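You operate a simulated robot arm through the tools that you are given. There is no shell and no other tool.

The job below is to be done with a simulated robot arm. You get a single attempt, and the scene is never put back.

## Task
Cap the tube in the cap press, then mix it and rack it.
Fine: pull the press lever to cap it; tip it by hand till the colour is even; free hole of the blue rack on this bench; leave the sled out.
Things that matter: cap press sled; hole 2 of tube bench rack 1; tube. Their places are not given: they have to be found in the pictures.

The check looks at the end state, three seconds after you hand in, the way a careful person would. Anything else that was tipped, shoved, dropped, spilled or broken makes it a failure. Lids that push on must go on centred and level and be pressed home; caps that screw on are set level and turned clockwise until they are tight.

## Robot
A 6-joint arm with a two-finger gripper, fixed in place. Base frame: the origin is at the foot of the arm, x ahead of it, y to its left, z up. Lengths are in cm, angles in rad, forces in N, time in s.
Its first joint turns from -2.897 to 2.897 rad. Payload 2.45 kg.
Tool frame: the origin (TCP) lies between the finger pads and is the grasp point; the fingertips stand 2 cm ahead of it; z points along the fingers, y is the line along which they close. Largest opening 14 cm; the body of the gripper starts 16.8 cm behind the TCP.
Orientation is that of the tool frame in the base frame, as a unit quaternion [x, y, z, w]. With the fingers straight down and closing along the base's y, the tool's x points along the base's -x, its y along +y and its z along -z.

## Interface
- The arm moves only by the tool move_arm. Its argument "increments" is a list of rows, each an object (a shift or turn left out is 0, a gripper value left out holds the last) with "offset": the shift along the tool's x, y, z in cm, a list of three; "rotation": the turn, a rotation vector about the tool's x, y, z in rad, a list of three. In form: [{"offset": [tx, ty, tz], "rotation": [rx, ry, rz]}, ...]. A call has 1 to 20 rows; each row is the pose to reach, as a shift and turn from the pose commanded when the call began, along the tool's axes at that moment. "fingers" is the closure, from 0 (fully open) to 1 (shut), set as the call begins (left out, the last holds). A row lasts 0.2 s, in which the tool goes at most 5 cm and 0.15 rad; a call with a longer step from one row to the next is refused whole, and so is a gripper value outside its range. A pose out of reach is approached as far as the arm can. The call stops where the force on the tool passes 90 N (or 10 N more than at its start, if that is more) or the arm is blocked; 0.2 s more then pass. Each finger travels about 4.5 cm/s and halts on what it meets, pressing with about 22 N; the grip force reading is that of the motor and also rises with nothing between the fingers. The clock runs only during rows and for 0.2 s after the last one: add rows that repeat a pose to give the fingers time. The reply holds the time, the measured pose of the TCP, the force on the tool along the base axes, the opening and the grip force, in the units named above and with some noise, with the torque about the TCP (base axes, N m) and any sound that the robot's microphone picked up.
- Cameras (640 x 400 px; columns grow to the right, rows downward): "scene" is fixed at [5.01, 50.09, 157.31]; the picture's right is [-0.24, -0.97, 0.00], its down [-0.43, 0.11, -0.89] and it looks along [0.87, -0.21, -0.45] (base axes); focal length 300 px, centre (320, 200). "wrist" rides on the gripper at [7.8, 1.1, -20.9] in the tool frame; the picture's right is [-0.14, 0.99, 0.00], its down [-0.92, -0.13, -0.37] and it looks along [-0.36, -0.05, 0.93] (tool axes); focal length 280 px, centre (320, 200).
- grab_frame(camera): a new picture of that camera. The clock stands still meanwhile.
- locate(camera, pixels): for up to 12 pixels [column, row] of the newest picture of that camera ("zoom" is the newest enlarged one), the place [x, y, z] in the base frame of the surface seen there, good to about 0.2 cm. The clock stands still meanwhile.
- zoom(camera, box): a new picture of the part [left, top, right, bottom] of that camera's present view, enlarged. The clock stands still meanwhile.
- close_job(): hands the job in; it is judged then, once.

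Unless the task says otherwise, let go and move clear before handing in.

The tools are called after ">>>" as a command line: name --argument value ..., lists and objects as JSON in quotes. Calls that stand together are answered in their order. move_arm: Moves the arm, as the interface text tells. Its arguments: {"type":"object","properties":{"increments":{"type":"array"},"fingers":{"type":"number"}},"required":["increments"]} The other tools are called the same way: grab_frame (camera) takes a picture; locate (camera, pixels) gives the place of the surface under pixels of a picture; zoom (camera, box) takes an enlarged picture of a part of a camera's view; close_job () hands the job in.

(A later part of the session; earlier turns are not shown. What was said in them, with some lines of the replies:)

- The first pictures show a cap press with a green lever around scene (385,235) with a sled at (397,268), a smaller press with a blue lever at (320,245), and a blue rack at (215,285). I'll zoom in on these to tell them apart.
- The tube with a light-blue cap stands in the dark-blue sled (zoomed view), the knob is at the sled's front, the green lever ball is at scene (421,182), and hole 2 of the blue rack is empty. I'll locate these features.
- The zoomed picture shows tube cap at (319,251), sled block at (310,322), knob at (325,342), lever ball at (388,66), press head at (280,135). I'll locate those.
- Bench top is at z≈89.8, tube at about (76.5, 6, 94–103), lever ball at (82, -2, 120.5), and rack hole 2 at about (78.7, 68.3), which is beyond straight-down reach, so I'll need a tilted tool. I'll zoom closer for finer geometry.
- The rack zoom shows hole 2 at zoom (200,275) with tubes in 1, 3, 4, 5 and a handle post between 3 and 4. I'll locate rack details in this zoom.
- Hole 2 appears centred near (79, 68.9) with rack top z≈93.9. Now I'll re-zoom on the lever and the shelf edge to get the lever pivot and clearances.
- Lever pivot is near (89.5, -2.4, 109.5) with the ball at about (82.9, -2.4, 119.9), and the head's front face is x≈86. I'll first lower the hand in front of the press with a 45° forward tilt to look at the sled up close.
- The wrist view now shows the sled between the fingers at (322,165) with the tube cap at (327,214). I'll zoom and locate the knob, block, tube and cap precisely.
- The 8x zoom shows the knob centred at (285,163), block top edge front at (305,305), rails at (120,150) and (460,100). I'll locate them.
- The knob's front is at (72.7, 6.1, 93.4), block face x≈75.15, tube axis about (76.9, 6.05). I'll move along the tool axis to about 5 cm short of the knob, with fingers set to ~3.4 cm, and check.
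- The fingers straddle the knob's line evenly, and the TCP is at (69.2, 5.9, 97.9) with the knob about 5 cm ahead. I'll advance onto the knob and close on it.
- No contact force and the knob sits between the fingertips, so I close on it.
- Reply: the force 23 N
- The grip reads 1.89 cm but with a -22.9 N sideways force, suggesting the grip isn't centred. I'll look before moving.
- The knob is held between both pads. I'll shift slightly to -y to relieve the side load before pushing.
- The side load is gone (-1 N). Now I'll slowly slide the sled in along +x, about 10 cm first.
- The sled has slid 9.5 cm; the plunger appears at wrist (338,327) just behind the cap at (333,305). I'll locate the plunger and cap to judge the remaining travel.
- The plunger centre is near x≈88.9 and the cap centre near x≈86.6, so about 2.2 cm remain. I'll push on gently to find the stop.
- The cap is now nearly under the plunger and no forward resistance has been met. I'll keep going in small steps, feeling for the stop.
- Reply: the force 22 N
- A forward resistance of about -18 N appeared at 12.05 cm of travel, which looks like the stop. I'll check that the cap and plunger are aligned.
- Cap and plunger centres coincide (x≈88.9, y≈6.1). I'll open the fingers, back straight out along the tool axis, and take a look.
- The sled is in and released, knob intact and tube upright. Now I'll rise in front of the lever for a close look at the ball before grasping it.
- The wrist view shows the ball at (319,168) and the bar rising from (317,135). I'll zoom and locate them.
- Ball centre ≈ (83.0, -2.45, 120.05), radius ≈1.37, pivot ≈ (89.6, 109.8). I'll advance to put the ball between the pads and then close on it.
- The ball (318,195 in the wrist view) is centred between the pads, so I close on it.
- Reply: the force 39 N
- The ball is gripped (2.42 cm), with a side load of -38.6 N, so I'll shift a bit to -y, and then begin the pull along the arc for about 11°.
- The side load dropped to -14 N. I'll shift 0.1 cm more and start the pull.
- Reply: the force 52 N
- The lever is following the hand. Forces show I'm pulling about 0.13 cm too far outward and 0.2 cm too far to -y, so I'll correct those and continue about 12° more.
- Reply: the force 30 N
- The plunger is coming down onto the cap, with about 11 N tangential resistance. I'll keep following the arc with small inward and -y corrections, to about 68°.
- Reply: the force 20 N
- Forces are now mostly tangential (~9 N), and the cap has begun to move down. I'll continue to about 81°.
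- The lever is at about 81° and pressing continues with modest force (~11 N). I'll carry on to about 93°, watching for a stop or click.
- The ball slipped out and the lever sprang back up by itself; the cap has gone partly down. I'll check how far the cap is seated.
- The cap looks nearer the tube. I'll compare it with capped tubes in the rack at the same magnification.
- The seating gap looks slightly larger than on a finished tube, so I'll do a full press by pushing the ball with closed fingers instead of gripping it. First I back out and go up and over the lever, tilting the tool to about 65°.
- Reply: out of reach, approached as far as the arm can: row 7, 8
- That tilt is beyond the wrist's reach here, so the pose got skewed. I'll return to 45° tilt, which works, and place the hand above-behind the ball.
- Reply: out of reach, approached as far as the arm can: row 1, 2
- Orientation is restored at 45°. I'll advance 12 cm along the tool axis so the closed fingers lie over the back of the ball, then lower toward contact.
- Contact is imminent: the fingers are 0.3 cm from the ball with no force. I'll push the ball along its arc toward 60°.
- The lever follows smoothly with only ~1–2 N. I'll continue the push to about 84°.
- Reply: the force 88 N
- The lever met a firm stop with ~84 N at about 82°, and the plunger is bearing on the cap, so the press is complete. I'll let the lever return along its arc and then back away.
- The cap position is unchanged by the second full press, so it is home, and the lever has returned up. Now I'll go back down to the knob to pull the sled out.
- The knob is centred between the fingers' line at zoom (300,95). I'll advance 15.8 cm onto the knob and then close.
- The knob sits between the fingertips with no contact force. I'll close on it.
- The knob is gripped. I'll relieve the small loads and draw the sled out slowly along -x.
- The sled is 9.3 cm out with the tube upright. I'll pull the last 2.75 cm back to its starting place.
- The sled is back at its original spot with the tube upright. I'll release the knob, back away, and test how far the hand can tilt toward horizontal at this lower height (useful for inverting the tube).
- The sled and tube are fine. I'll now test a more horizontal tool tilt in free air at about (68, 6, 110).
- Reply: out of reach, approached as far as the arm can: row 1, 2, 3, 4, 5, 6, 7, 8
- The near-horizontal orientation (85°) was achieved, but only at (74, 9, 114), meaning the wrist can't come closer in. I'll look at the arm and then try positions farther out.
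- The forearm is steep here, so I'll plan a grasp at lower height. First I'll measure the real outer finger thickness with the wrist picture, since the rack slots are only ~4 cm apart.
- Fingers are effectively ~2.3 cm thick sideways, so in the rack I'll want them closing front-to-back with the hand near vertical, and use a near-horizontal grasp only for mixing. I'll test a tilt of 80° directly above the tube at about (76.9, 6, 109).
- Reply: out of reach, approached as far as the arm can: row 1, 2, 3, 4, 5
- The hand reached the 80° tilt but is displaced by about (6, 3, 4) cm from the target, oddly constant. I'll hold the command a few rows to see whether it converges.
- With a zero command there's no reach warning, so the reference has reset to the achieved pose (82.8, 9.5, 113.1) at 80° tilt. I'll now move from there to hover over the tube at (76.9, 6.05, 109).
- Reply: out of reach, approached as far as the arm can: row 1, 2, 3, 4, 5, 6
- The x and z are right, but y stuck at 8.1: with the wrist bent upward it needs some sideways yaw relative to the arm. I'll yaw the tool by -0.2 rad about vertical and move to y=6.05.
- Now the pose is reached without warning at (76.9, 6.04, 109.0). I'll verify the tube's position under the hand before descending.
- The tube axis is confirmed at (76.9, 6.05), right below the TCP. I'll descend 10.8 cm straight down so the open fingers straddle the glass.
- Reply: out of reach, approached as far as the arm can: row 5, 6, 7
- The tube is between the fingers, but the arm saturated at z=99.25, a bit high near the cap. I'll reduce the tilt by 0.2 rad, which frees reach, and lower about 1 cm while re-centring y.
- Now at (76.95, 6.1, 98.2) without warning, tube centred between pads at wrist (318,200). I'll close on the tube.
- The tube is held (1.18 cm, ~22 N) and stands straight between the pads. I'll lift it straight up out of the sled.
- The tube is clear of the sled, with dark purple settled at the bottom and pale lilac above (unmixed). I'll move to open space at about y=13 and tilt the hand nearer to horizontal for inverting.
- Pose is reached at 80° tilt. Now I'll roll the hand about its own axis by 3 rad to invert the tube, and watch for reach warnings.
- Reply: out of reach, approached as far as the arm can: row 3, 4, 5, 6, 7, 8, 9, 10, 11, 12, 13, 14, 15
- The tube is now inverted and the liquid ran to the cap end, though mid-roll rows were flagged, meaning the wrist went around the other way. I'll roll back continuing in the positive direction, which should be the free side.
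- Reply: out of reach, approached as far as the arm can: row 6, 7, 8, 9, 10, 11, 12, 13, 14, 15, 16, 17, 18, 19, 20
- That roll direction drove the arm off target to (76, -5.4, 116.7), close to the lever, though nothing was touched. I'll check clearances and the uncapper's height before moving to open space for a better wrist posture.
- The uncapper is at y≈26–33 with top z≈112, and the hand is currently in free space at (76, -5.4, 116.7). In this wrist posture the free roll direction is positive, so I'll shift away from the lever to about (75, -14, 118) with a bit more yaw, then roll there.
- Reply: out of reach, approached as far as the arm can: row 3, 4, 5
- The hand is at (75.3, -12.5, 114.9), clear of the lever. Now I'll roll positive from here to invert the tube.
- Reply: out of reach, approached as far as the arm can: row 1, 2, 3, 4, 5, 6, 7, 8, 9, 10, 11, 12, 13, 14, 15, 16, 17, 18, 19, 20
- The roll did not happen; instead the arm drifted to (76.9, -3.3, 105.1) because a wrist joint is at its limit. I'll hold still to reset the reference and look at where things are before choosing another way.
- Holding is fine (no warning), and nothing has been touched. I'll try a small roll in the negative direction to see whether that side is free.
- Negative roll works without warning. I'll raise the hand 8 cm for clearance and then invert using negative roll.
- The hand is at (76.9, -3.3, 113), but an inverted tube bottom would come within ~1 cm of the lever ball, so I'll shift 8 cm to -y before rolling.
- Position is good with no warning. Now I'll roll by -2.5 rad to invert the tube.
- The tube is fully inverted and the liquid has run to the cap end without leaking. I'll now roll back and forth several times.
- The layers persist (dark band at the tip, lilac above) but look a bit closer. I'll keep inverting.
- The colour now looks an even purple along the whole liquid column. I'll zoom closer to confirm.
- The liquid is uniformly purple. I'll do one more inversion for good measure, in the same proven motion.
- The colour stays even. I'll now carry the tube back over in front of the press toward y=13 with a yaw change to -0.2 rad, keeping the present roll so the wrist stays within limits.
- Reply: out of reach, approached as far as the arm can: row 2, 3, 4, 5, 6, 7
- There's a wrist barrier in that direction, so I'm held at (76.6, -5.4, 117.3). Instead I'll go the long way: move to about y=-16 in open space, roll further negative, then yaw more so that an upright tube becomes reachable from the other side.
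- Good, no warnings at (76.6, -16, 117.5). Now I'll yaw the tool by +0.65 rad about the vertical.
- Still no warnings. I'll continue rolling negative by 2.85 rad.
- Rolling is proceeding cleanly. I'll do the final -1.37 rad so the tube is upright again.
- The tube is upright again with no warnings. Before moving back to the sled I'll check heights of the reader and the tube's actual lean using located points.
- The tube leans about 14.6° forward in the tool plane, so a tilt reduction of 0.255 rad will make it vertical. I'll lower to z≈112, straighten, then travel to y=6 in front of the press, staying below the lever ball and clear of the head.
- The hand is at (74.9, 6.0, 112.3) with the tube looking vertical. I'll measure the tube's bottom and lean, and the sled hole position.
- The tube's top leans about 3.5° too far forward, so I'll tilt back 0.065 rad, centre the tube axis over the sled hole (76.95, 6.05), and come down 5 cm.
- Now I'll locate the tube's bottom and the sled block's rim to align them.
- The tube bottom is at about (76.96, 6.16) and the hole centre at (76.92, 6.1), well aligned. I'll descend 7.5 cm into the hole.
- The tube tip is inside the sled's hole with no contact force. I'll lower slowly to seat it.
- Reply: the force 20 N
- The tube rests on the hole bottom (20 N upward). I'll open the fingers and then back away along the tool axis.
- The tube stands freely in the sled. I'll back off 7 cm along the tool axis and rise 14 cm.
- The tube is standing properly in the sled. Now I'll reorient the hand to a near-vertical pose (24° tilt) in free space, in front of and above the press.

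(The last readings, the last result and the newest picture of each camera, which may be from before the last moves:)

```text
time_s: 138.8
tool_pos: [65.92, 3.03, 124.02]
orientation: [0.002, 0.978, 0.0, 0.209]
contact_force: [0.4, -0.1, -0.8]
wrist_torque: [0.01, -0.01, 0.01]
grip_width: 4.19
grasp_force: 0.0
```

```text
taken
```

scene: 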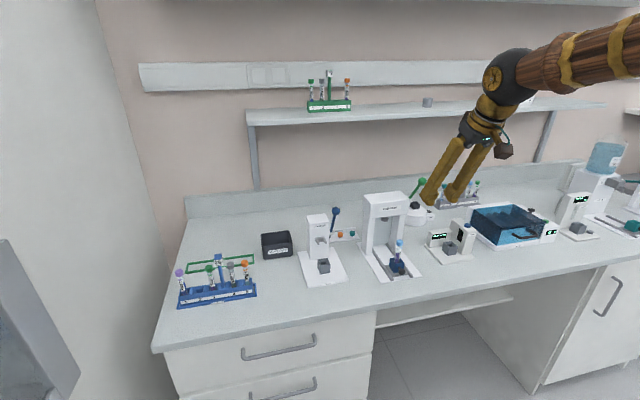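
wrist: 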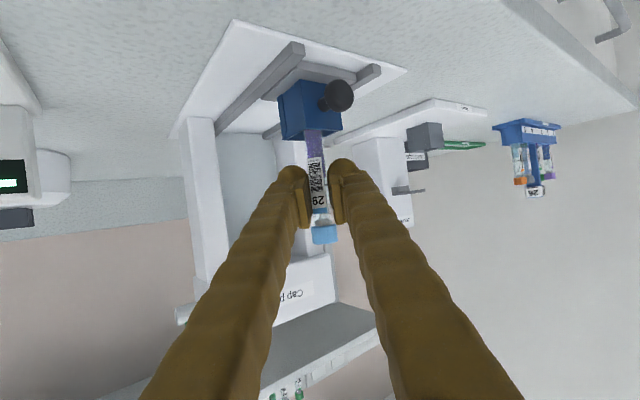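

Orientation is now exactly 24° tilt with no warnings. I'll rehearse the rack approach empty-handed: travel high to about (70, 58, 122) while yawing 80° so the fingers would close front-to-back.

>>> move_arm --increments '[{"offset": [-0.24, 4.58, 0.29], "rotation": [-0.048, 0, -0.107]}, {"offset": [-0.49, 9.17, 0.58], "rotation": [-0.095, 0, -0.213]}, {"offset": [-0.73, 13.75, 0.88], "rotation": [-0.143, 0, -0.32]}, {"offset": [-0.98, 18.33, 1.17], "rotation": [-0.19, 0, -0.426]}, {"offset": [-1.22, 22.9, 1.46], "rotation": [-0.238, 0, -0.533]}, {"offset": [-1.46, 27.5, 1.75], "rotation": [-0.286, 0, -0.639]}, {"offset": [-1.71, 32.1, 2.04], "rotation": [-0.333, 0, -0.746]}, {"offset": [-1.95, 36.7, 2.33], "rotation": [-0.381, 0, -0.852]}, {"offset": [-2.2, 41.25, 2.63], "rotation": [-0.428, 0, -0.959]}, {"offset": [-2.44, 45.8, 2.92], "rotation": [-0.476, 0, -1.065]}, {"offset": [-2.69, 50.4, 3.2], "rotation": [-0.523, 0, -1.172]}, {"offset": [-2.93, 55.0, 3.5], "rotation": [-0.571, 0, -1.278]}, {"offset": [-2.93, 55.0, 3.5], "rotation": [-0.571, 0, -1.278]}]'

>>> grab_frame --camera "wrist"

>>> grab_frame --camera "scene"

```text
time_s: 141.6
tool_pos: [70.15, 58.07, 121.92]
orientation: [-0.631, 0.747, 0.134, 0.16]
contact_force: [0.7, -0.2, 1.0]
wrist_torque: [-0.02, 0.04, -0.03]
grip_width: 4.21
grasp_force: 0.1
```

```text
taken
```

wrist: 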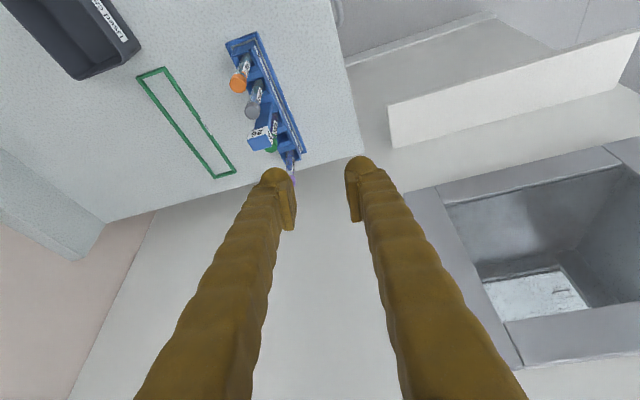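

```text
taken
```

scene: 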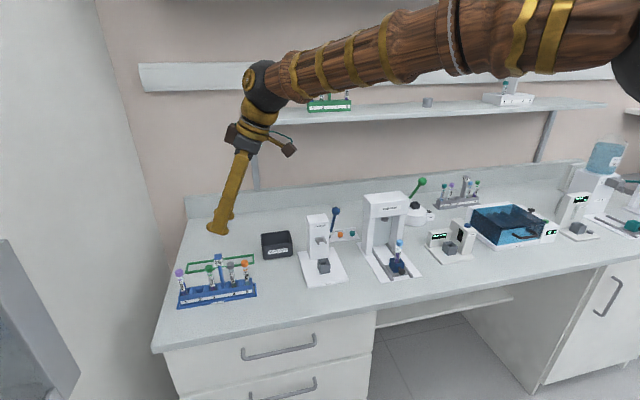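

The rack is visible at wrist (265,90) and no reach warnings so far. I'll test the hover above hole 2 at (79, 68.9, 112).

>>> move_arm --increments '[{"offset": [-1.76, -1.72, 3.5]}, {"offset": [-3.5, -3.45, 7.0]}, {"offset": [-5.3, -5.17, 10.5]}, {"offset": [-7.05, -6.89, 14.0]}, {"offset": [-7.05, -6.89, 14.0]}]'

>>> grab_frame --camera "wrist"

>>> zoom --camera "scene" --box '[160, 180, 300, 320]'

```text
time_s: 142.8
tool_pos: [78.83, 68.84, 112.14]
orientation: [-0.63, 0.748, 0.135, 0.16]
contact_force: [-0.3, 0.0, 1.0]
wrist_torque: [0.01, -0.02, 0.01]
grip_width: 4.23
grasp_force: 0.0
```

```text
taken
```

wrist: 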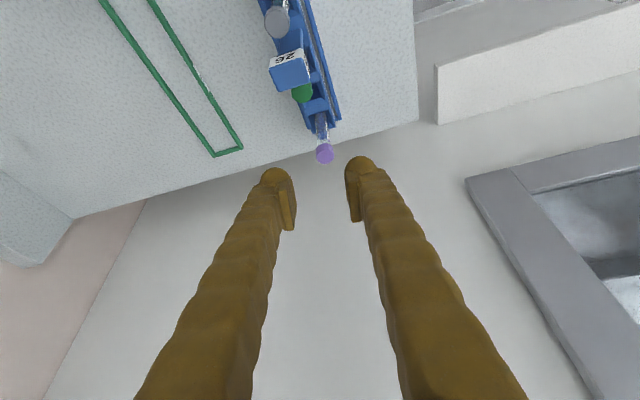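

```text
2.86 times, centred on (230, 250) of scene
```

zoom: 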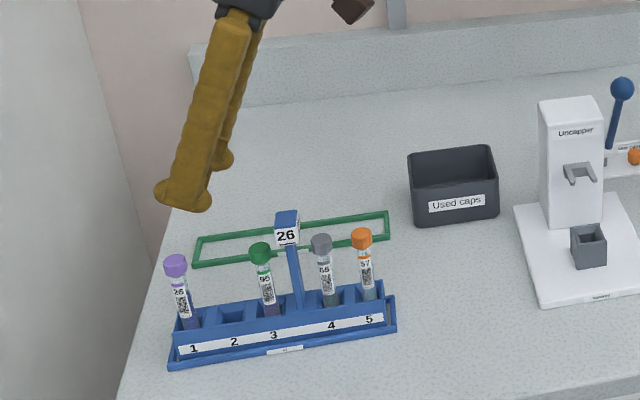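

The hover pose over hole 2 is reachable without warning. I'll zoom the wrist view to locate hole 2 and neighbouring tubes precisely.

>>> zoom --camera "wrist" --box '[270, 50, 370, 170]'

>>> zoom --camera "wrist" --box '[285, 80, 350, 140]'

```text
3.33 times, centred on (320, 110) of wrist
```

zoom: 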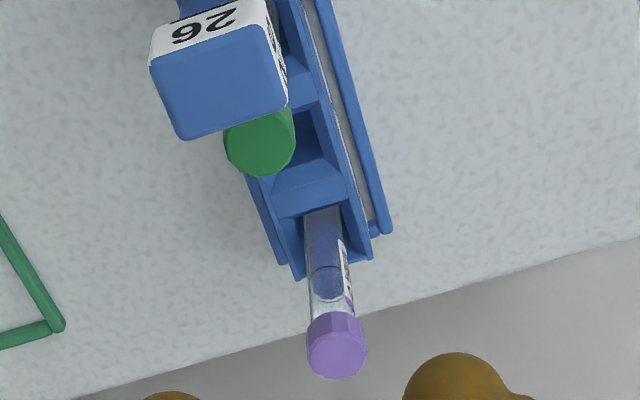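

```text
6.67 times, centred on (318, 110) of wrist
```

zoom: 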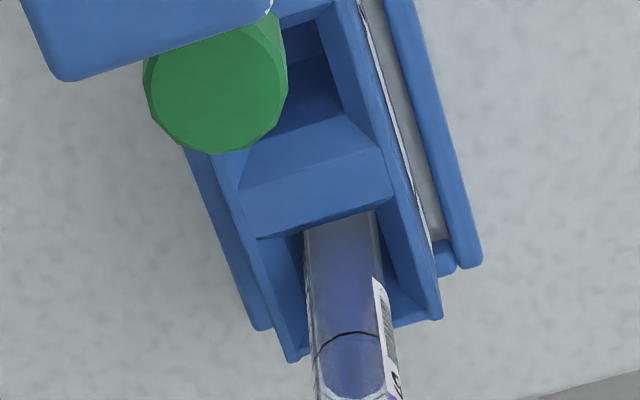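

In this 6.67x view hole 2 is the dark cavity around (310,90) partly hidden by the green cap, with the solid divider between holes 2 and 1 at (315,170). I'll locate their edges.

>>> locate --camera "zoom" --pixels '[[370, 145], [245, 190], [310, 150], [390, 185], [258, 236], [345, 60], [320, 30], [340, 115], [295, 120], [435, 310], [290, 360], [215, 90]]'

>>> zoom --camera "scene" --box '[175, 255, 235, 310]'

```text
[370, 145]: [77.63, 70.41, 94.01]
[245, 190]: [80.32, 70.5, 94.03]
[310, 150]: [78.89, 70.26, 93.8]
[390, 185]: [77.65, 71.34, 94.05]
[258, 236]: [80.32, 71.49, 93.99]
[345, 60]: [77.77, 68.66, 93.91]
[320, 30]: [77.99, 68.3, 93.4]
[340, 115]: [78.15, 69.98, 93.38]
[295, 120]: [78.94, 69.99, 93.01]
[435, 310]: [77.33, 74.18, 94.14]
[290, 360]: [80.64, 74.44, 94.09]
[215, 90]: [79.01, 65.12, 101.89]
```

```text
7.27 times, centred on (205, 282) of scene
```

zoom: 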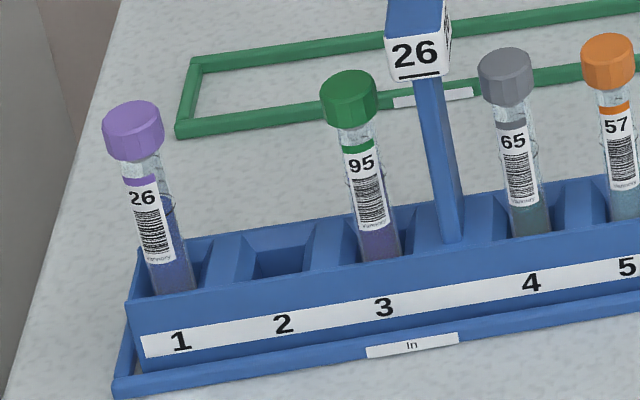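

Hole 2's cavity spans x≈77.7–80.3 and its +y edge is y≈70.4. I'll locate the edge toward hole 3 from the scene zoom.

>>> locate --camera "zoom" --pixels '[[247, 240], [313, 228], [250, 278], [302, 268], [240, 282], [305, 250], [320, 225], [280, 262], [133, 130], [350, 95], [350, 230], [212, 240]]'

```text
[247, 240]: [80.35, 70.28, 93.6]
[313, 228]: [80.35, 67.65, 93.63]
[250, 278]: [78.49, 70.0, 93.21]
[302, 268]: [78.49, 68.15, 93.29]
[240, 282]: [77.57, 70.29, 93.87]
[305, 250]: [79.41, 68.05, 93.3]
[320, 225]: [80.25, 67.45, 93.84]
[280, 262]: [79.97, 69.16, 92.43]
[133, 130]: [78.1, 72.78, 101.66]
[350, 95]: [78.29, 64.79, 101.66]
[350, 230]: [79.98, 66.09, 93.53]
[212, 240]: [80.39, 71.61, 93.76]
```

Hole 2's opening is x 77.6–80.35, y 67.55–70.35, so its centre is about (79.0, 68.97). The rehearsal works, so I'll go back to the sled to fetch the tube.

>>> move_arm --increments '[{"offset": [1.76, 1.72, -3.5]}, {"offset": [3.5, 3.45, -7.0]}, {"offset": [5.3, 5.17, -10.5]}, {"offset": [7.05, 6.89, -14.0]}, {"offset": [11.08, 6.18, -15.45], "rotation": [0.048, 0, 0.106]}, {"offset": [15.12, 5.46, -16.89], "rotation": [0.095, 0, 0.213]}, {"offset": [19.16, 4.75, -18.34], "rotation": [0.143, 0.001, 0.319]}, {"offset": [23.19, 4.04, -19.79], "rotation": [0.19, 0.001, 0.426]}, {"offset": [27.23, 3.32, -21.23], "rotation": [0.238, 0.001, 0.532]}, {"offset": [31.27, 2.61, -22.68], "rotation": [0.286, 0.001, 0.639]}, {"offset": [35.3, 1.9, -24.13], "rotation": [0.333, 0.002, 0.745]}, {"offset": [39.34, 1.18, -25.57], "rotation": [0.381, 0.002, 0.851]}, {"offset": [43.37, 0.47, -27.02], "rotation": [0.428, 0.002, 0.958]}, {"offset": [47.41, -0.24, -28.47], "rotation": [0.476, 0.002, 1.064]}, {"offset": [51.44, -0.96, -29.91], "rotation": [0.523, 0.003, 1.171]}, {"offset": [55.48, -1.67, -31.36], "rotation": [0.571, 0.003, 1.277]}, {"offset": [55.48, -1.67, -31.36], "rotation": [0.571, 0.003, 1.277]}]'

>>> grab_frame --camera "wrist"

```text
time_s: 146.4
tool_pos: [69.69, 5.92, 117.91]
orientation: [0.001, 0.978, -0.001, 0.208]
contact_force: [-0.6, -0.3, 0.0]
wrist_torque: [0.01, 0.01, 0.01]
grip_width: 4.21
grasp_force: 0.1
```

```text
taken
```

wrist: 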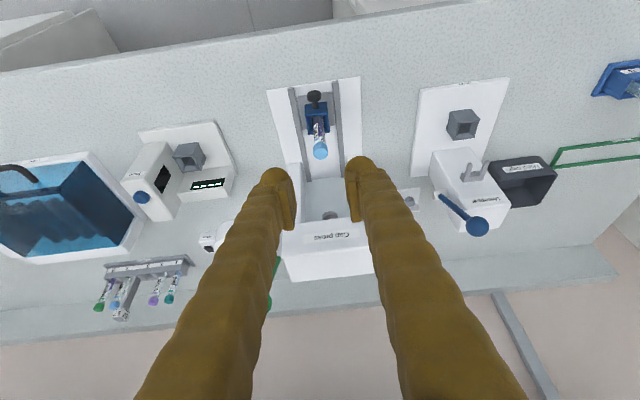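

Back over the sled, the tube cap is visible at wrist (320,150). I'll locate it for the cap grasp.

>>> zoom --camera "wrist" --box '[290, 80, 350, 170]'

>>> locate --camera "zoom" --pixels '[[318, 310], [318, 295], [318, 325], [303, 310], [334, 310], [316, 260], [312, 230], [275, 140], [345, 130], [285, 245], [355, 235]]'

>>> zoom --camera "scene" --box '[380, 230, 420, 280]'

```text
4.44 times, centred on (320, 125) of wrist
```

zoom: 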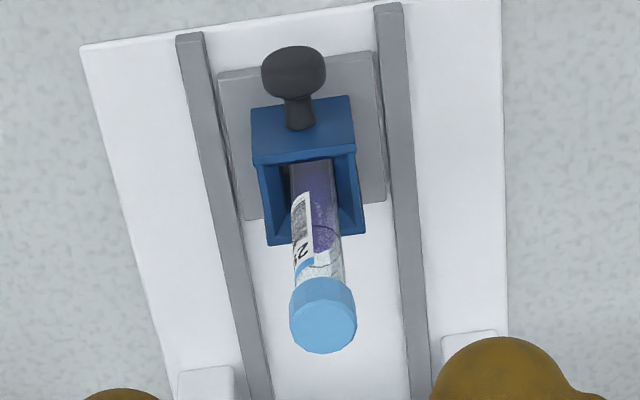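

```text
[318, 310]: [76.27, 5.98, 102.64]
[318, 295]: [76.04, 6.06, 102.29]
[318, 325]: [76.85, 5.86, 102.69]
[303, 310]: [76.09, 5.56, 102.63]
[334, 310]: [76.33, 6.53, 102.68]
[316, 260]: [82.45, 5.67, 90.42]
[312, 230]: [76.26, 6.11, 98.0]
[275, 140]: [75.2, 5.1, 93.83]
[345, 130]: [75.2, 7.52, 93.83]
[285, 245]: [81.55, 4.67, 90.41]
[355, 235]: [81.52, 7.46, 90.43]
```

```text
8.00 times, centred on (400, 255) of scene
```

zoom: 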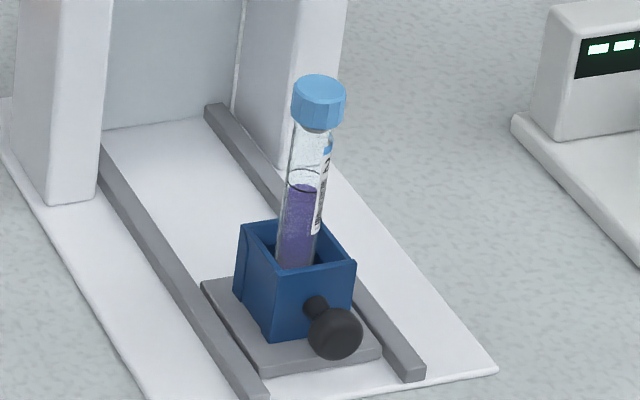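

The cap centre is about (76.95, 6.05) with top z≈102.7, and the liquid is evenly coloured. I'll move to hover over it at z≈108.

>>> move_arm --increments '[{"offset": [-1.1, 0.05, 3.4]}, {"offset": [-2.3, 0.1, 6.8]}, {"offset": [-3.42, 0.13, 10.17]}, {"offset": [-2.6, 0.13, 12.0]}, {"offset": [-2.6, 0.13, 12.0]}, {"offset": [-2.6, 0.13, 12.0]}]'

>>> grab_frame --camera "wrist"

>>> zoom --camera "scene" --box '[370, 200, 430, 280]'

```text
time_s: 147.8
tool_pos: [77.03, 5.99, 108.07]
orientation: [-0.001, 0.978, -0.001, 0.208]
contact_force: [-0.1, 0.2, 0.7]
wrist_torque: [0.0, -0.01, -0.02]
grip_width: 4.19
grasp_force: 0.1
```

```text
taken
```

wrist: 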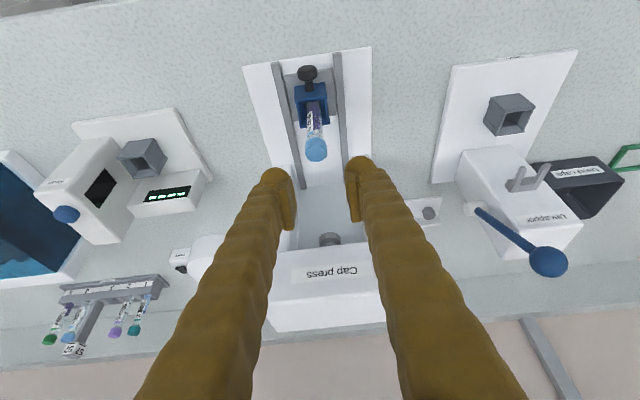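

```text
5.00 times, centred on (400, 240) of scene
```

zoom: 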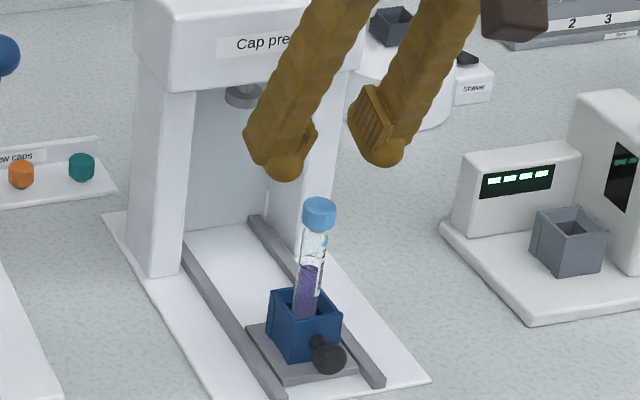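

Aligned at (77.0, 6.0, 108.1). I'll descend 6.1 cm so the pads flank the cap.

>>> move_arm --increments '[{"offset": [0.8, 0.03, 1.8]}, {"offset": [1.6, 0.05, 3.6]}, {"offset": [2.2, 0.05, 4.95]}, {"offset": [2.48, 0.05, 5.57]}, {"offset": [2.48, 0.05, 5.57]}]'

>>> zoom --camera "wrist" --box '[250, 80, 390, 240]'

>>> zoom --camera "scene" --box '[370, 200, 430, 280]'

```text
time_s: 149.0
tool_pos: [76.99, 6.22, 101.86]
orientation: [0.0, 0.978, 0.0, 0.208]
contact_force: [-0.9, -0.3, -0.7]
wrist_torque: [-0.03, 0.02, 0.01]
grip_width: 4.19
grasp_force: 0.1
```

```text
2.50 times, centred on (320, 160) of wrist
```

zoom: 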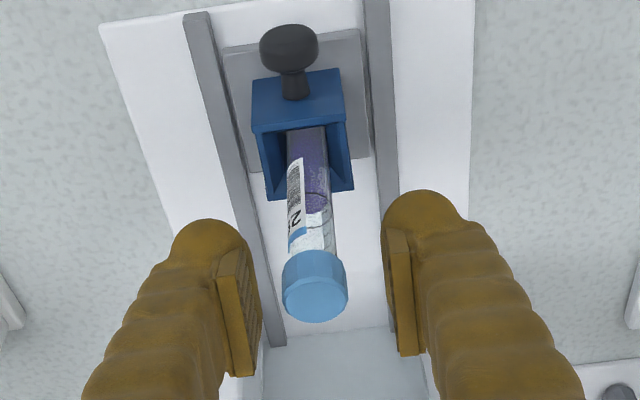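

```text
5.00 times, centred on (400, 240) of scene
```

zoom: 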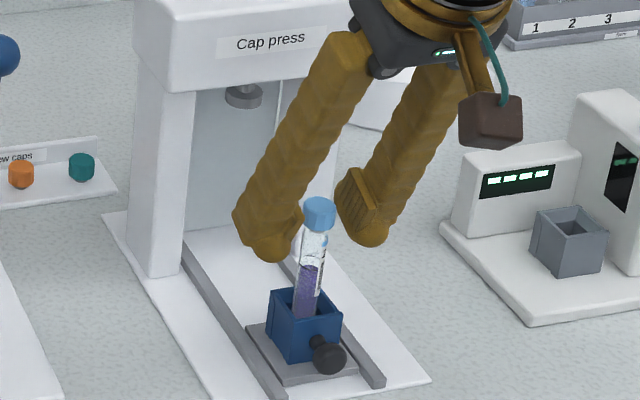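

The cap is between the pads. I'll shift 0.1 cm to -y and close on the cap.

>>> move_arm --increments '[{"offset": [0, -0.1, 0]}, {"offset": [0, -0.1, 0]}, {"offset": [0, -0.1, 0]}, {"offset": [0, -0.1, 0]}, {"offset": [0, -0.1, 0]}]' --fingers 1.0

>>> zoom --camera "wrist" --box '[250, 80, 390, 240]'

>>> zoom --camera "scene" --box '[370, 200, 430, 280]'

```text
time_s: 150.2
tool_pos: [76.94, 6.06, 101.94]
orientation: [-0.001, 0.978, -0.001, 0.207]
contact_force: [-0.2, -0.2, 2.0]
wrist_torque: [0.01, 0.0, 0.0]
grip_width: 1.47
grasp_force: 22.2
```

```text
2.50 times, centred on (320, 160) of wrist
```

zoom: 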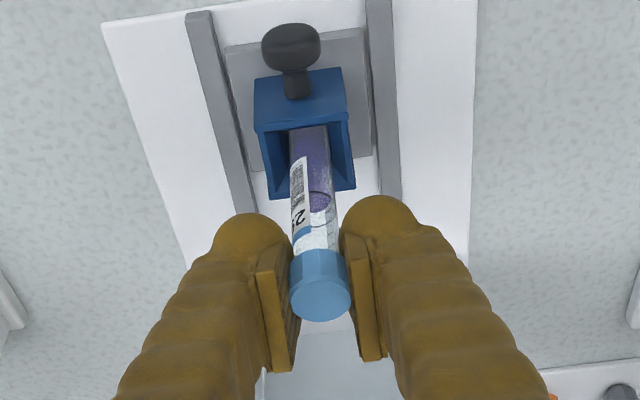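

```text
5.00 times, centred on (400, 240) of scene
```

zoom: 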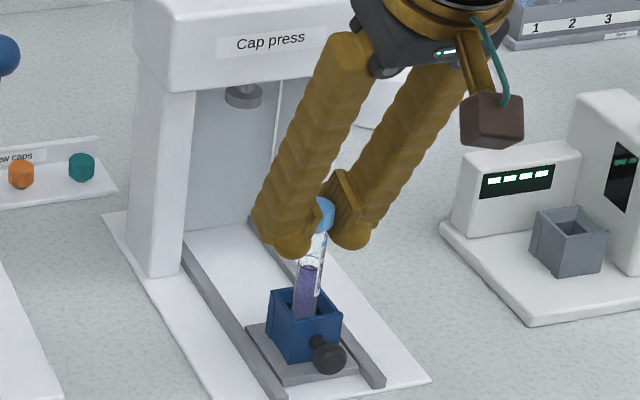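

The cap is gripped (force balanced). I'll lift slowly, 12 cm straight up, and look.

>>> move_arm --increments '[{"offset": [-0.12, 0, -0.27]}, {"offset": [-0.33, 0, -0.73]}, {"offset": [-0.73, 0, -1.64]}, {"offset": [-1.22, 0, -2.74]}, {"offset": [-1.83, 0, -4.1]}, {"offset": [-2.44, 0, -5.5]}, {"offset": [-3.25, 0, -7.3]}, {"offset": [-4.07, 0, -9.14]}, {"offset": [-4.9, 0, -11.0]}, {"offset": [-4.9, 0, -11.0]}]'

>>> grab_frame --camera "wrist"

>>> zoom --camera "scene" --box '[360, 170, 440, 280]'

```text
time_s: 152.4
tool_pos: [77.05, 6.03, 113.97]
orientation: [0.0, 0.978, -0.001, 0.208]
contact_force: [0.3, 0.3, -0.4]
wrist_torque: [-0.01, -0.03, 0.02]
grip_width: 1.46
grasp_force: 22.0
```

```text
taken
```

wrist: 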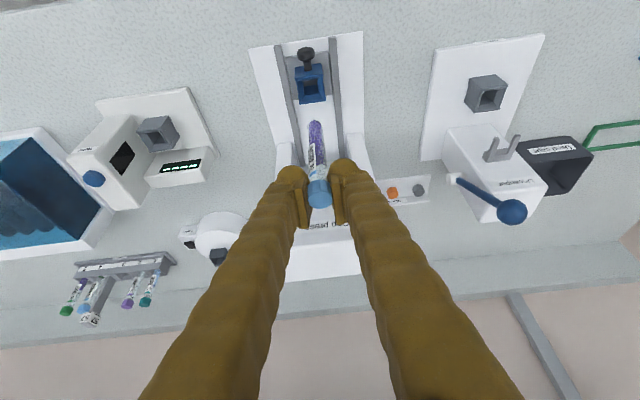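

```text
3.64 times, centred on (400, 225) of scene
```

zoom: 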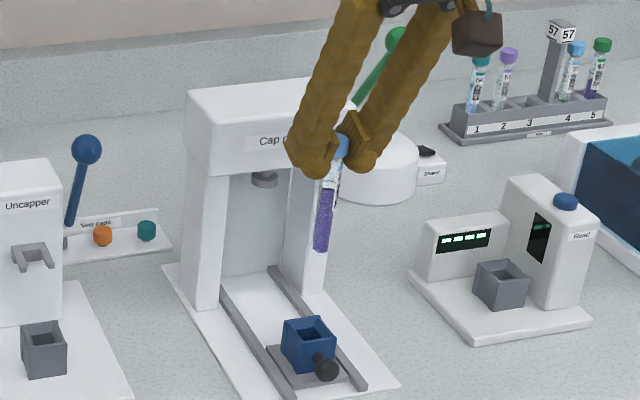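

The tube is lifted by its cap and looks vertical. I'll check its lean with located points, then travel.

>>> locate --camera "zoom" --pixels '[[321, 248], [323, 225], [326, 200], [341, 145], [330, 180]]'

>>> locate --camera "wrist" --pixels '[[315, 124], [316, 135], [316, 150], [317, 165], [319, 195]]'

```text
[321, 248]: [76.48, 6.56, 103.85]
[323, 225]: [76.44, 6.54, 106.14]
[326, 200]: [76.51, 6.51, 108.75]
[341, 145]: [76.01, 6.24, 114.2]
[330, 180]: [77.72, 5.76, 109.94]
```

```text
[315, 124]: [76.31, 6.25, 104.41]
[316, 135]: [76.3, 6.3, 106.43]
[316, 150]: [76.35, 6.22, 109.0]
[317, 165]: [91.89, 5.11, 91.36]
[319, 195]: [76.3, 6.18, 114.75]
```

The tube hangs vertical within about 1°. I'll rise and travel to (70, 58, 122) while yawing 80°.

>>> move_arm --increments '[{"offset": [1.06, 0, -3.4]}, {"offset": [2.11, 0, -6.8]}, {"offset": [3.17, 0, -10.2]}, {"offset": [3.17, 1.5, -10.2]}, {"offset": [3.17, 4.7, -10.2], "rotation": [-0.036, 0, -0.08]}, {"offset": [3.17, 8.0, -10.2], "rotation": [-0.071, 0, -0.16]}, {"offset": [3.17, 11.3, -10.2], "rotation": [-0.107, 0, -0.24]}, {"offset": [3.17, 14.6, -10.2], "rotation": [-0.142, 0, -0.32]}, {"offset": [3.17, 17.9, -10.2], "rotation": [-0.178, 0, -0.4]}, {"offset": [3.17, 21.2, -10.2], "rotation": [-0.213, 0, -0.48]}, {"offset": [3.17, 24.5, -10.2], "rotation": [-0.249, 0, -0.56]}, {"offset": [3.17, 27.8, -10.2], "rotation": [-0.284, 0, -0.64]}, {"offset": [3.17, 31.1, -10.2], "rotation": [-0.32, 0, -0.72]}, {"offset": [3.17, 34.4, -10.2], "rotation": [-0.356, 0, -0.8]}, {"offset": [3.17, 37.7, -10.2], "rotation": [-0.391, 0, -0.88]}, {"offset": [3.17, 41.0, -10.2], "rotation": [-0.427, 0, -0.96]}, {"offset": [3.17, 44.3, -10.2], "rotation": [-0.462, 0, -1.04]}, {"offset": [3.17, 47.6, -10.2], "rotation": [-0.498, 0, -1.12]}, {"offset": [3.17, 50.5, -10.2], "rotation": [-0.534, 0, -1.2]}, {"offset": [3.17, 52.0, -10.2], "rotation": [-0.569, 0, -1.279]}]'

>>> grab_frame --camera "wrist"

>>> zoom --camera "scene" --box '[160, 150, 300, 320]'

```text
time_s: 156.6
tool_pos: [69.9, 58.15, 121.91]
orientation: [-0.632, 0.747, 0.133, 0.159]
contact_force: [-0.4, 0.2, -0.2]
wrist_torque: [0.0, 0.02, -0.01]
grip_width: 1.47
grasp_force: 21.8
```

```text
taken
```

wrist: 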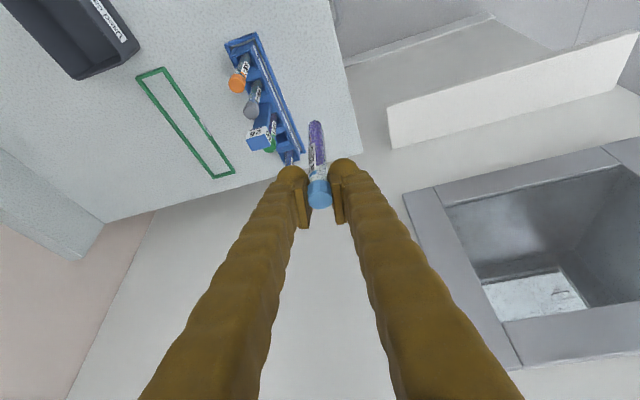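

```text
2.35 times, centred on (230, 235) of scene
```

zoom: 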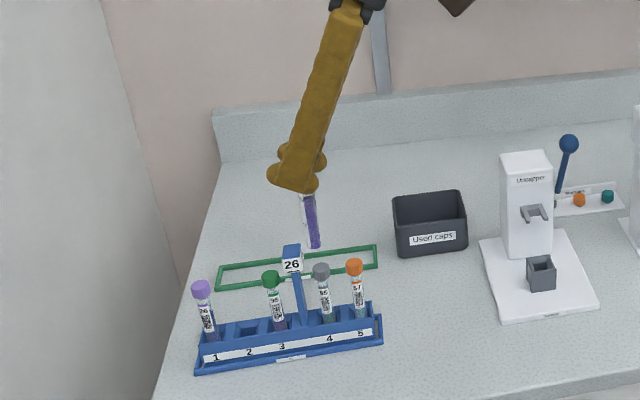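

The tube is hanging at (70, 58, 122) as planned. I'll move to hover over hole 2 at z≈118, keeping the tube bottom (~107.5) above the rack handle (104.8).

>>> move_arm --increments '[{"offset": [-1.9, -1.43, 1.71]}, {"offset": [-3.8, -2.86, 3.42]}, {"offset": [-5.7, -4.29, 5.12]}, {"offset": [-7.6, -5.72, 6.83]}, {"offset": [-9.51, -7.15, 8.54]}, {"offset": [-9.51, -7.15, 8.54]}, {"offset": [-9.51, -7.15, 8.54]}]'

>>> grab_frame --camera "wrist"

>>> zoom --camera "scene" --box '[160, 190, 270, 320]'

```text
time_s: 158.2
tool_pos: [79.1, 68.89, 118.05]
orientation: [-0.631, 0.748, 0.134, 0.158]
contact_force: [1.0, -0.4, -0.3]
wrist_torque: [-0.02, 0.04, 0.03]
grip_width: 1.45
grasp_force: 21.8
```

```text
taken
```

wrist: 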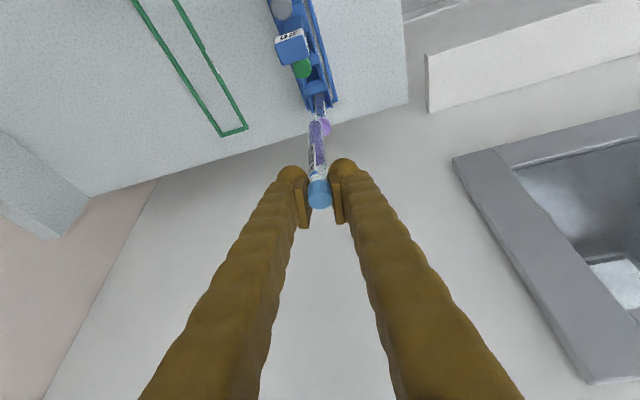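

```text
3.08 times, centred on (215, 255) of scene
```

zoom: 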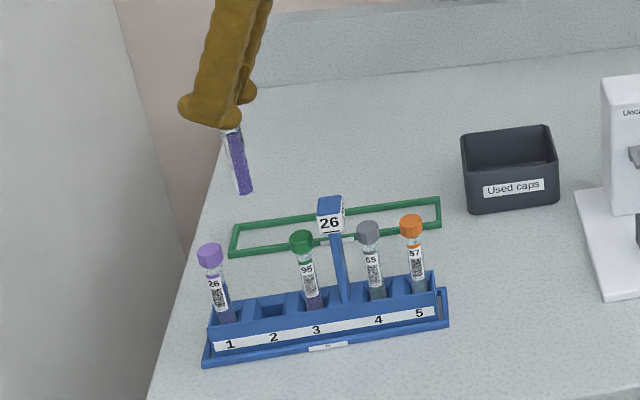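

The hover is reached at (79.1, 68.9, 118). I'll measure the tube's axis at bottom and mid-height relative to the hole centre (79.0, 68.97).

>>> locate --camera "zoom" --pixels '[[244, 188], [241, 175], [237, 155], [234, 140], [232, 128], [225, 148], [247, 148]]'

>>> locate --camera "wrist" --pixels '[[314, 124], [315, 135], [316, 150], [317, 165], [319, 190]]'

```text
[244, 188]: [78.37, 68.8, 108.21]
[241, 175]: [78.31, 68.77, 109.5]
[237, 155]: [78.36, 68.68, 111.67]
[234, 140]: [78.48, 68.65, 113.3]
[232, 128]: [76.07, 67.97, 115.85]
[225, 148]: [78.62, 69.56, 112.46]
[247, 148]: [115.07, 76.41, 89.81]
```

```text
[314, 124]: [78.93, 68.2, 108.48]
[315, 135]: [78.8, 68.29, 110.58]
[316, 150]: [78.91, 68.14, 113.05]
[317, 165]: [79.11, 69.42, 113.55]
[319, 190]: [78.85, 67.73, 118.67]
```

The tube axis is at (78.98, 68.93), within 0.05 cm of the hole centre. I'll descend 13 cm to just above the rack top and re-check.

>>> move_arm --increments '[{"offset": [0.8, 0, 1.8]}, {"offset": [1.6, 0, 3.6]}, {"offset": [2.4, 0, 5.4]}, {"offset": [3.2, 0, 7.2]}, {"offset": [4.0, 0.01, 9.0]}, {"offset": [4.7, 0.02, 10.5]}, {"offset": [5.3, 0.02, 11.86]}, {"offset": [5.3, 0.02, 11.86]}]'

>>> grab_frame --camera "wrist"

>>> zoom --camera "scene" --box '[170, 230, 250, 310]'

```text
time_s: 160.0
tool_pos: [79.13, 68.82, 105.04]
orientation: [-0.629, 0.749, 0.133, 0.158]
contact_force: [-0.1, -0.9, 0.3]
wrist_torque: [0.03, 0.01, 0.02]
grip_width: 1.44
grasp_force: 21.8
```

```text
taken
```

wrist: 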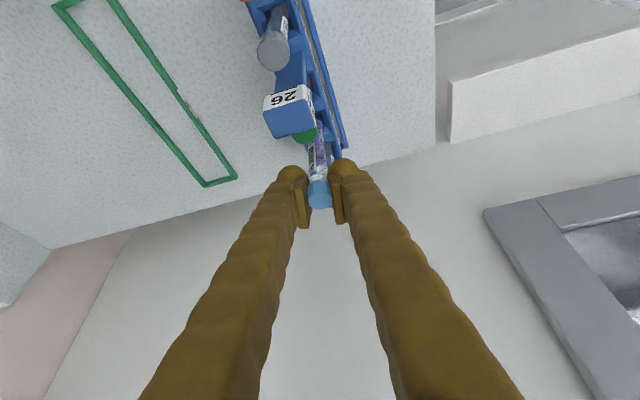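

```text
5.00 times, centred on (210, 270) of scene
```

zoom: 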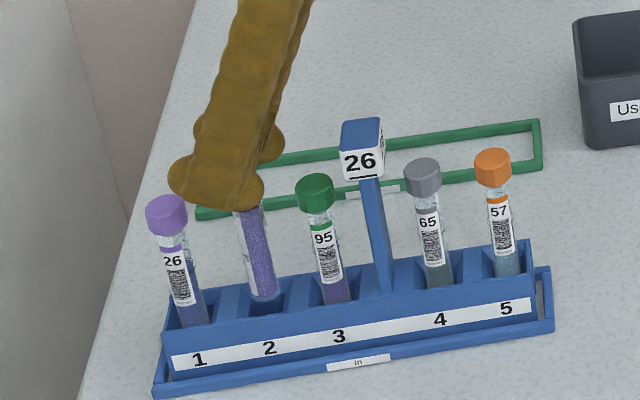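

The tube bottom is just above hole 2 (zoom (265,295)). I'll verify the bottom's location against the hole edges.

>>> locate --camera "zoom" --pixels '[[264, 296], [262, 280], [258, 255], [254, 225], [247, 318], [283, 312], [240, 300], [290, 290], [167, 215], [315, 195]]'

>>> zoom --camera "wrist" --box '[280, 90, 370, 220]'

```text
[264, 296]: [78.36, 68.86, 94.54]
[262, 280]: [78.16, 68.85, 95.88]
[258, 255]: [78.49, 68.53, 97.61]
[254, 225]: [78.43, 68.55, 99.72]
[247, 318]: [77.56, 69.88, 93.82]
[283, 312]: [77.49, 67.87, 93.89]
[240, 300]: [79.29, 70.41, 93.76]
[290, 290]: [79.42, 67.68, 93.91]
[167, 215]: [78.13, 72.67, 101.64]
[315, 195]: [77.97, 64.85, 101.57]
```

```text
3.08 times, centred on (325, 155) of wrist
```

zoom: 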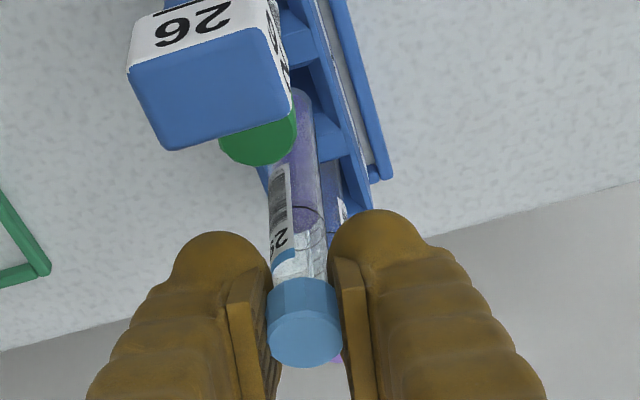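

The tube bottom is at about (79.04, 69.0, 94.5), centred over the hole. I'll lower it 3.4 cm slowly into the hole.

>>> move_arm --increments '[{"offset": [0.16, 0, 0.36]}, {"offset": [0.33, 0, 0.73]}, {"offset": [0.49, 0, 1.09]}, {"offset": [0.65, 0, 1.46]}, {"offset": [0.82, 0, 1.82]}, {"offset": [0.98, 0, 2.19]}, {"offset": [1.14, 0, 2.55]}, {"offset": [1.26, 0, 2.83]}, {"offset": [1.39, 0, 3.1]}, {"offset": [1.39, 0, 3.1]}]'

>>> zoom --camera "scene" --box '[170, 230, 250, 310]'

```text
time_s: 162.2
tool_pos: [79.15, 68.81, 101.62]
orientation: [-0.63, 0.748, 0.133, 0.159]
contact_force: [0.4, -0.1, -0.2]
wrist_torque: [-0.02, 0.02, 0.03]
grip_width: 1.48
grasp_force: 21.8
```

```text
5.00 times, centred on (210, 270) of scene
```

zoom: 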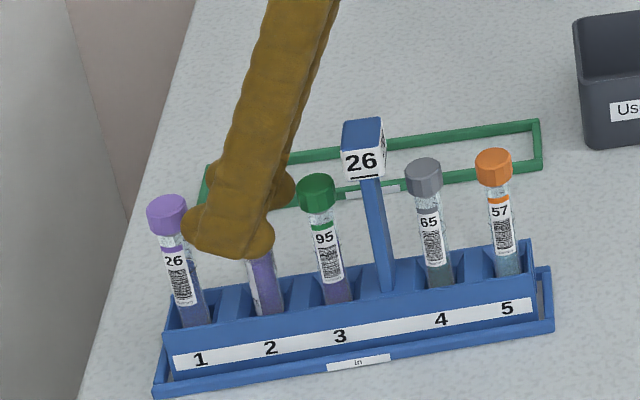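

The tube is in the hole with no contact force yet. I'll lower further in small steps until it seats.

>>> move_arm --increments '[{"offset": [0.04, 0, 0.09]}, {"offset": [0.08, 0, 0.18]}, {"offset": [0.12, 0, 0.27]}, {"offset": [0.16, 0, 0.36]}, {"offset": [0.16, 0, 0.36]}]'

```text
time_s: 163.4
tool_pos: [79.1, 68.7, 101.19]
orientation: [-0.631, 0.748, 0.133, 0.158]
contact_force: [-0.4, 0.3, -0.1]
wrist_torque: [-0.01, 0.02, 0.0]
grip_width: 1.51
grasp_force: 22.2
```

>>> move_arm --increments '[{"offset": [0.04, 0, 0.09]}, {"offset": [0.08, 0, 0.18]}, {"offset": [0.12, 0, 0.27]}, {"offset": [0.16, 0, 0.36]}, {"offset": [0.16, 0, 0.36]}]'

>>> zoom --camera "scene" --box '[170, 230, 250, 310]'

```text
time_s: 164.6
tool_pos: [79.12, 68.82, 100.97]
orientation: [-0.631, 0.748, 0.133, 0.159]
contact_force: [-0.2, 1.4, 20.7]
wrist_torque: [-0.02, 0.01, 0.02]
grip_width: 1.49
grasp_force: 21.8
```

```text
5.00 times, centred on (210, 270) of scene
```

zoom: 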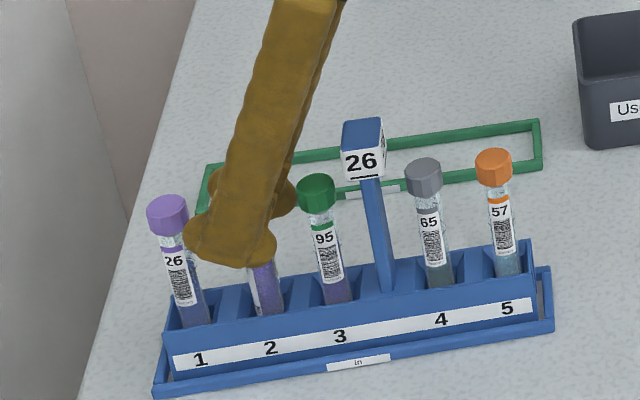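

The tube is seated (20.7 N upward at z=100.97). I'll ease off slightly, open the fingers modestly, and check the neighbours before retreating.

>>> move_arm --increments '[{"offset": [-0.03, 0, -0.07]}, {"offset": [-0.03, 0, -0.07]}, {"offset": [-0.03, 0, -0.07]}, {"offset": [-0.03, 0, -0.07]}, {"offset": [-0.03, 0, -0.07]}]' --fingers 0.75

>>> grab_frame --camera "wrist"

>>> zoom --camera "scene" --box '[170, 230, 250, 310]'

```text
time_s: 165.8
tool_pos: [79.01, 68.89, 100.89]
orientation: [-0.63, 0.749, 0.133, 0.158]
contact_force: [-0.8, -0.1, 0.0]
wrist_torque: [0.01, -0.01, 0.04]
grip_width: 3.49
grasp_force: 0.1
```

```text
taken
```

wrist: 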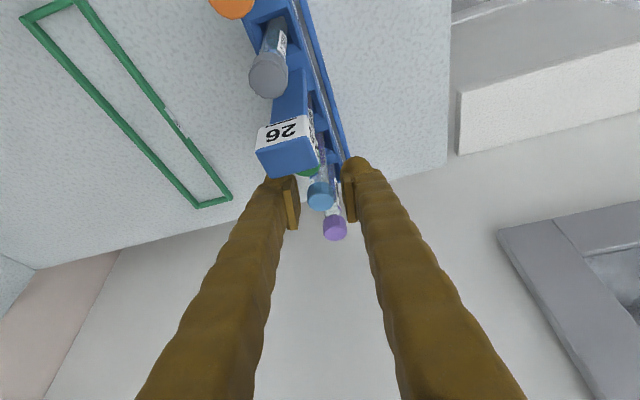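

```text
5.00 times, centred on (210, 270) of scene
```

zoom: 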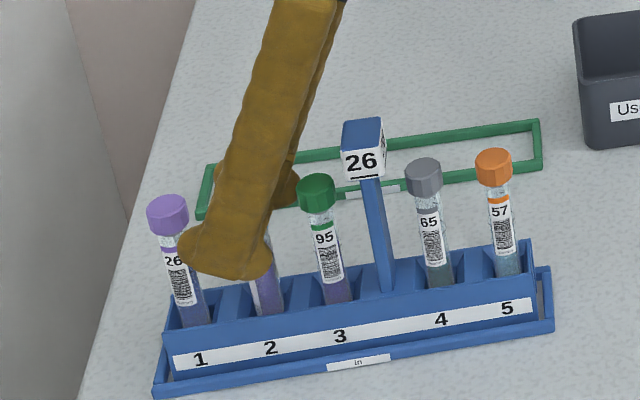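

The tube stands in hole 2 and neighbours are untouched. I'll retreat straight back along the tool axis, then rise.

>>> move_arm --increments '[{"offset": [0, 0, -0.5]}, {"offset": [0, 0, -1.5]}, {"offset": [0, 0, -3.0]}, {"offset": [0, 0, -5.0]}, {"offset": [0, 0, -8.0]}, {"offset": [0, 0, -12.0]}, {"offset": [0, 0, -16.0]}, {"offset": [0, 0, -20.0]}, {"offset": [0, 0, -20.0]}]'

>>> grab_frame --camera "scene"

>>> zoom --camera "scene" --box '[170, 240, 260, 310]'

```text
time_s: 167.8
tool_pos: [77.78, 60.85, 119.3]
orientation: [-0.63, 0.749, 0.133, 0.158]
contact_force: [0.6, 0.6, -0.2]
wrist_torque: [-0.01, 0.02, -0.04]
grip_width: 3.5
grasp_force: 0.0
```

```text
taken
```

scene: 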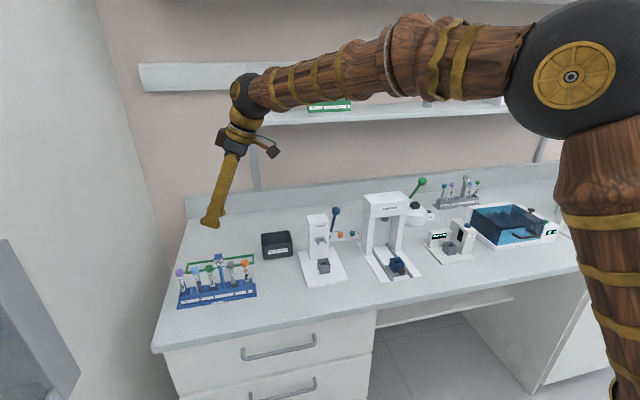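

```text
5.71 times, centred on (215, 275) of scene
```

zoom: 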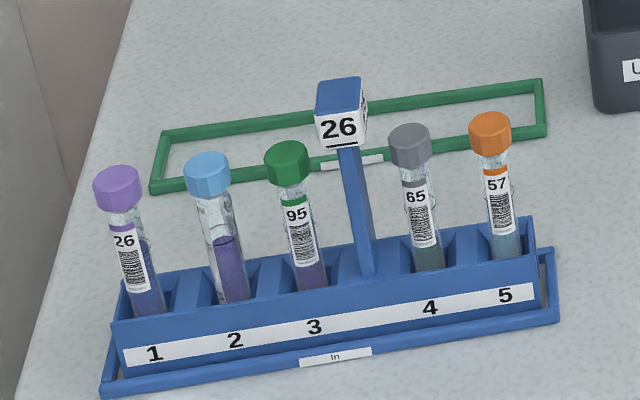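

The tube sits upright in hole 2 with its cap level and at the same height as its neighbours, and the liquid is even. I'll check the press, the cap closely, and the rest of the bench, then move the arm back clear.

>>> zoom --camera "scene" --box '[290, 165, 480, 290]'

>>> zoom --camera "scene" --box '[195, 258, 222, 290]'

>>> move_arm --increments '[{"offset": [2.0, 0, -2.0]}, {"offset": [5.0, 0.5, -4.5]}, {"offset": [8.5, 1.0, -7.0]}, {"offset": [12.0, 1.5, -9.0]}, {"offset": [15.5, 2.0, -11.0]}, {"offset": [15.5, 2.0, -11.0]}]'

```text
3.20 times, centred on (385, 228) of scene
```

zoom: 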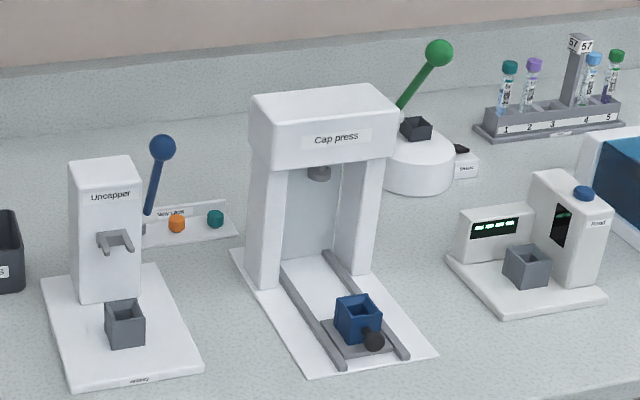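

```text
12.50 times, centred on (208, 274) of scene
```

zoom: 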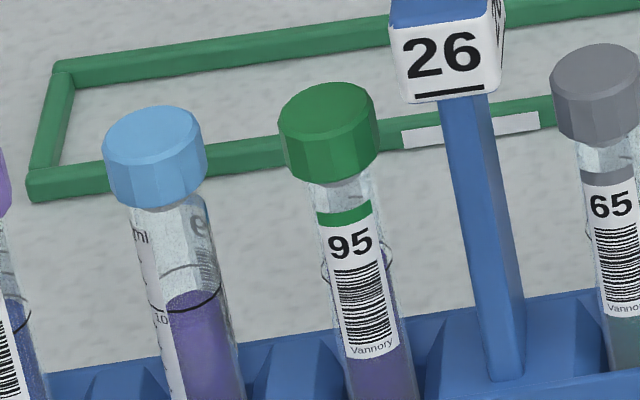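

```text
time_s: 169.2
tool_pos: [72.65, 43.01, 122.98]
orientation: [-0.63, 0.748, 0.133, 0.158]
contact_force: [-0.2, -0.6, -0.6]
wrist_torque: [-0.03, 0.02, -0.01]
grip_width: 3.48
grasp_force: 0.0
```

The press lever is up, the sled is out and empty, tube 29 stands capped and evenly coloured in hole 2, neighbours and other equipment look undisturbed, and the arm is clear at (72.7, 43, 123). I'm handing in the job.

>>> close_job

```text
The job is handed in.
```

Tube 29 is capped, mixed to an even purple, and standing in hole 2 of the blue rack. The press sled is out and empty. I've handed the job in; no verdict came back with the hand-in.

- **Capping:** My first pull on the lever slipped off the ball near the end of its stroke and the lever sprang back up. I then pushed it fully down to a firm stop (about 84 N). The cap did not move any further, so it was already home. It sits level, like the caps on the neighbouring tubes.
- **Mixing:** I tipped the tube upside down and back several times. The dark layer at the bottom was gone by the end, and the colour stayed even after one extra tip.
- **Racking:** After mixing I set the tube back in the sled so I could pick it up by the cap, because the hand could not reach the rack safely at the mixing angle. It then went into hole 2 until it touched bottom.

During mixing the arm hit a wrist limit a few times and drifted, once to near the press lever. No contact showed on the force readings. In the last pictures the press, the neighbouring tubes and the equipment around the press looked undisturbed.
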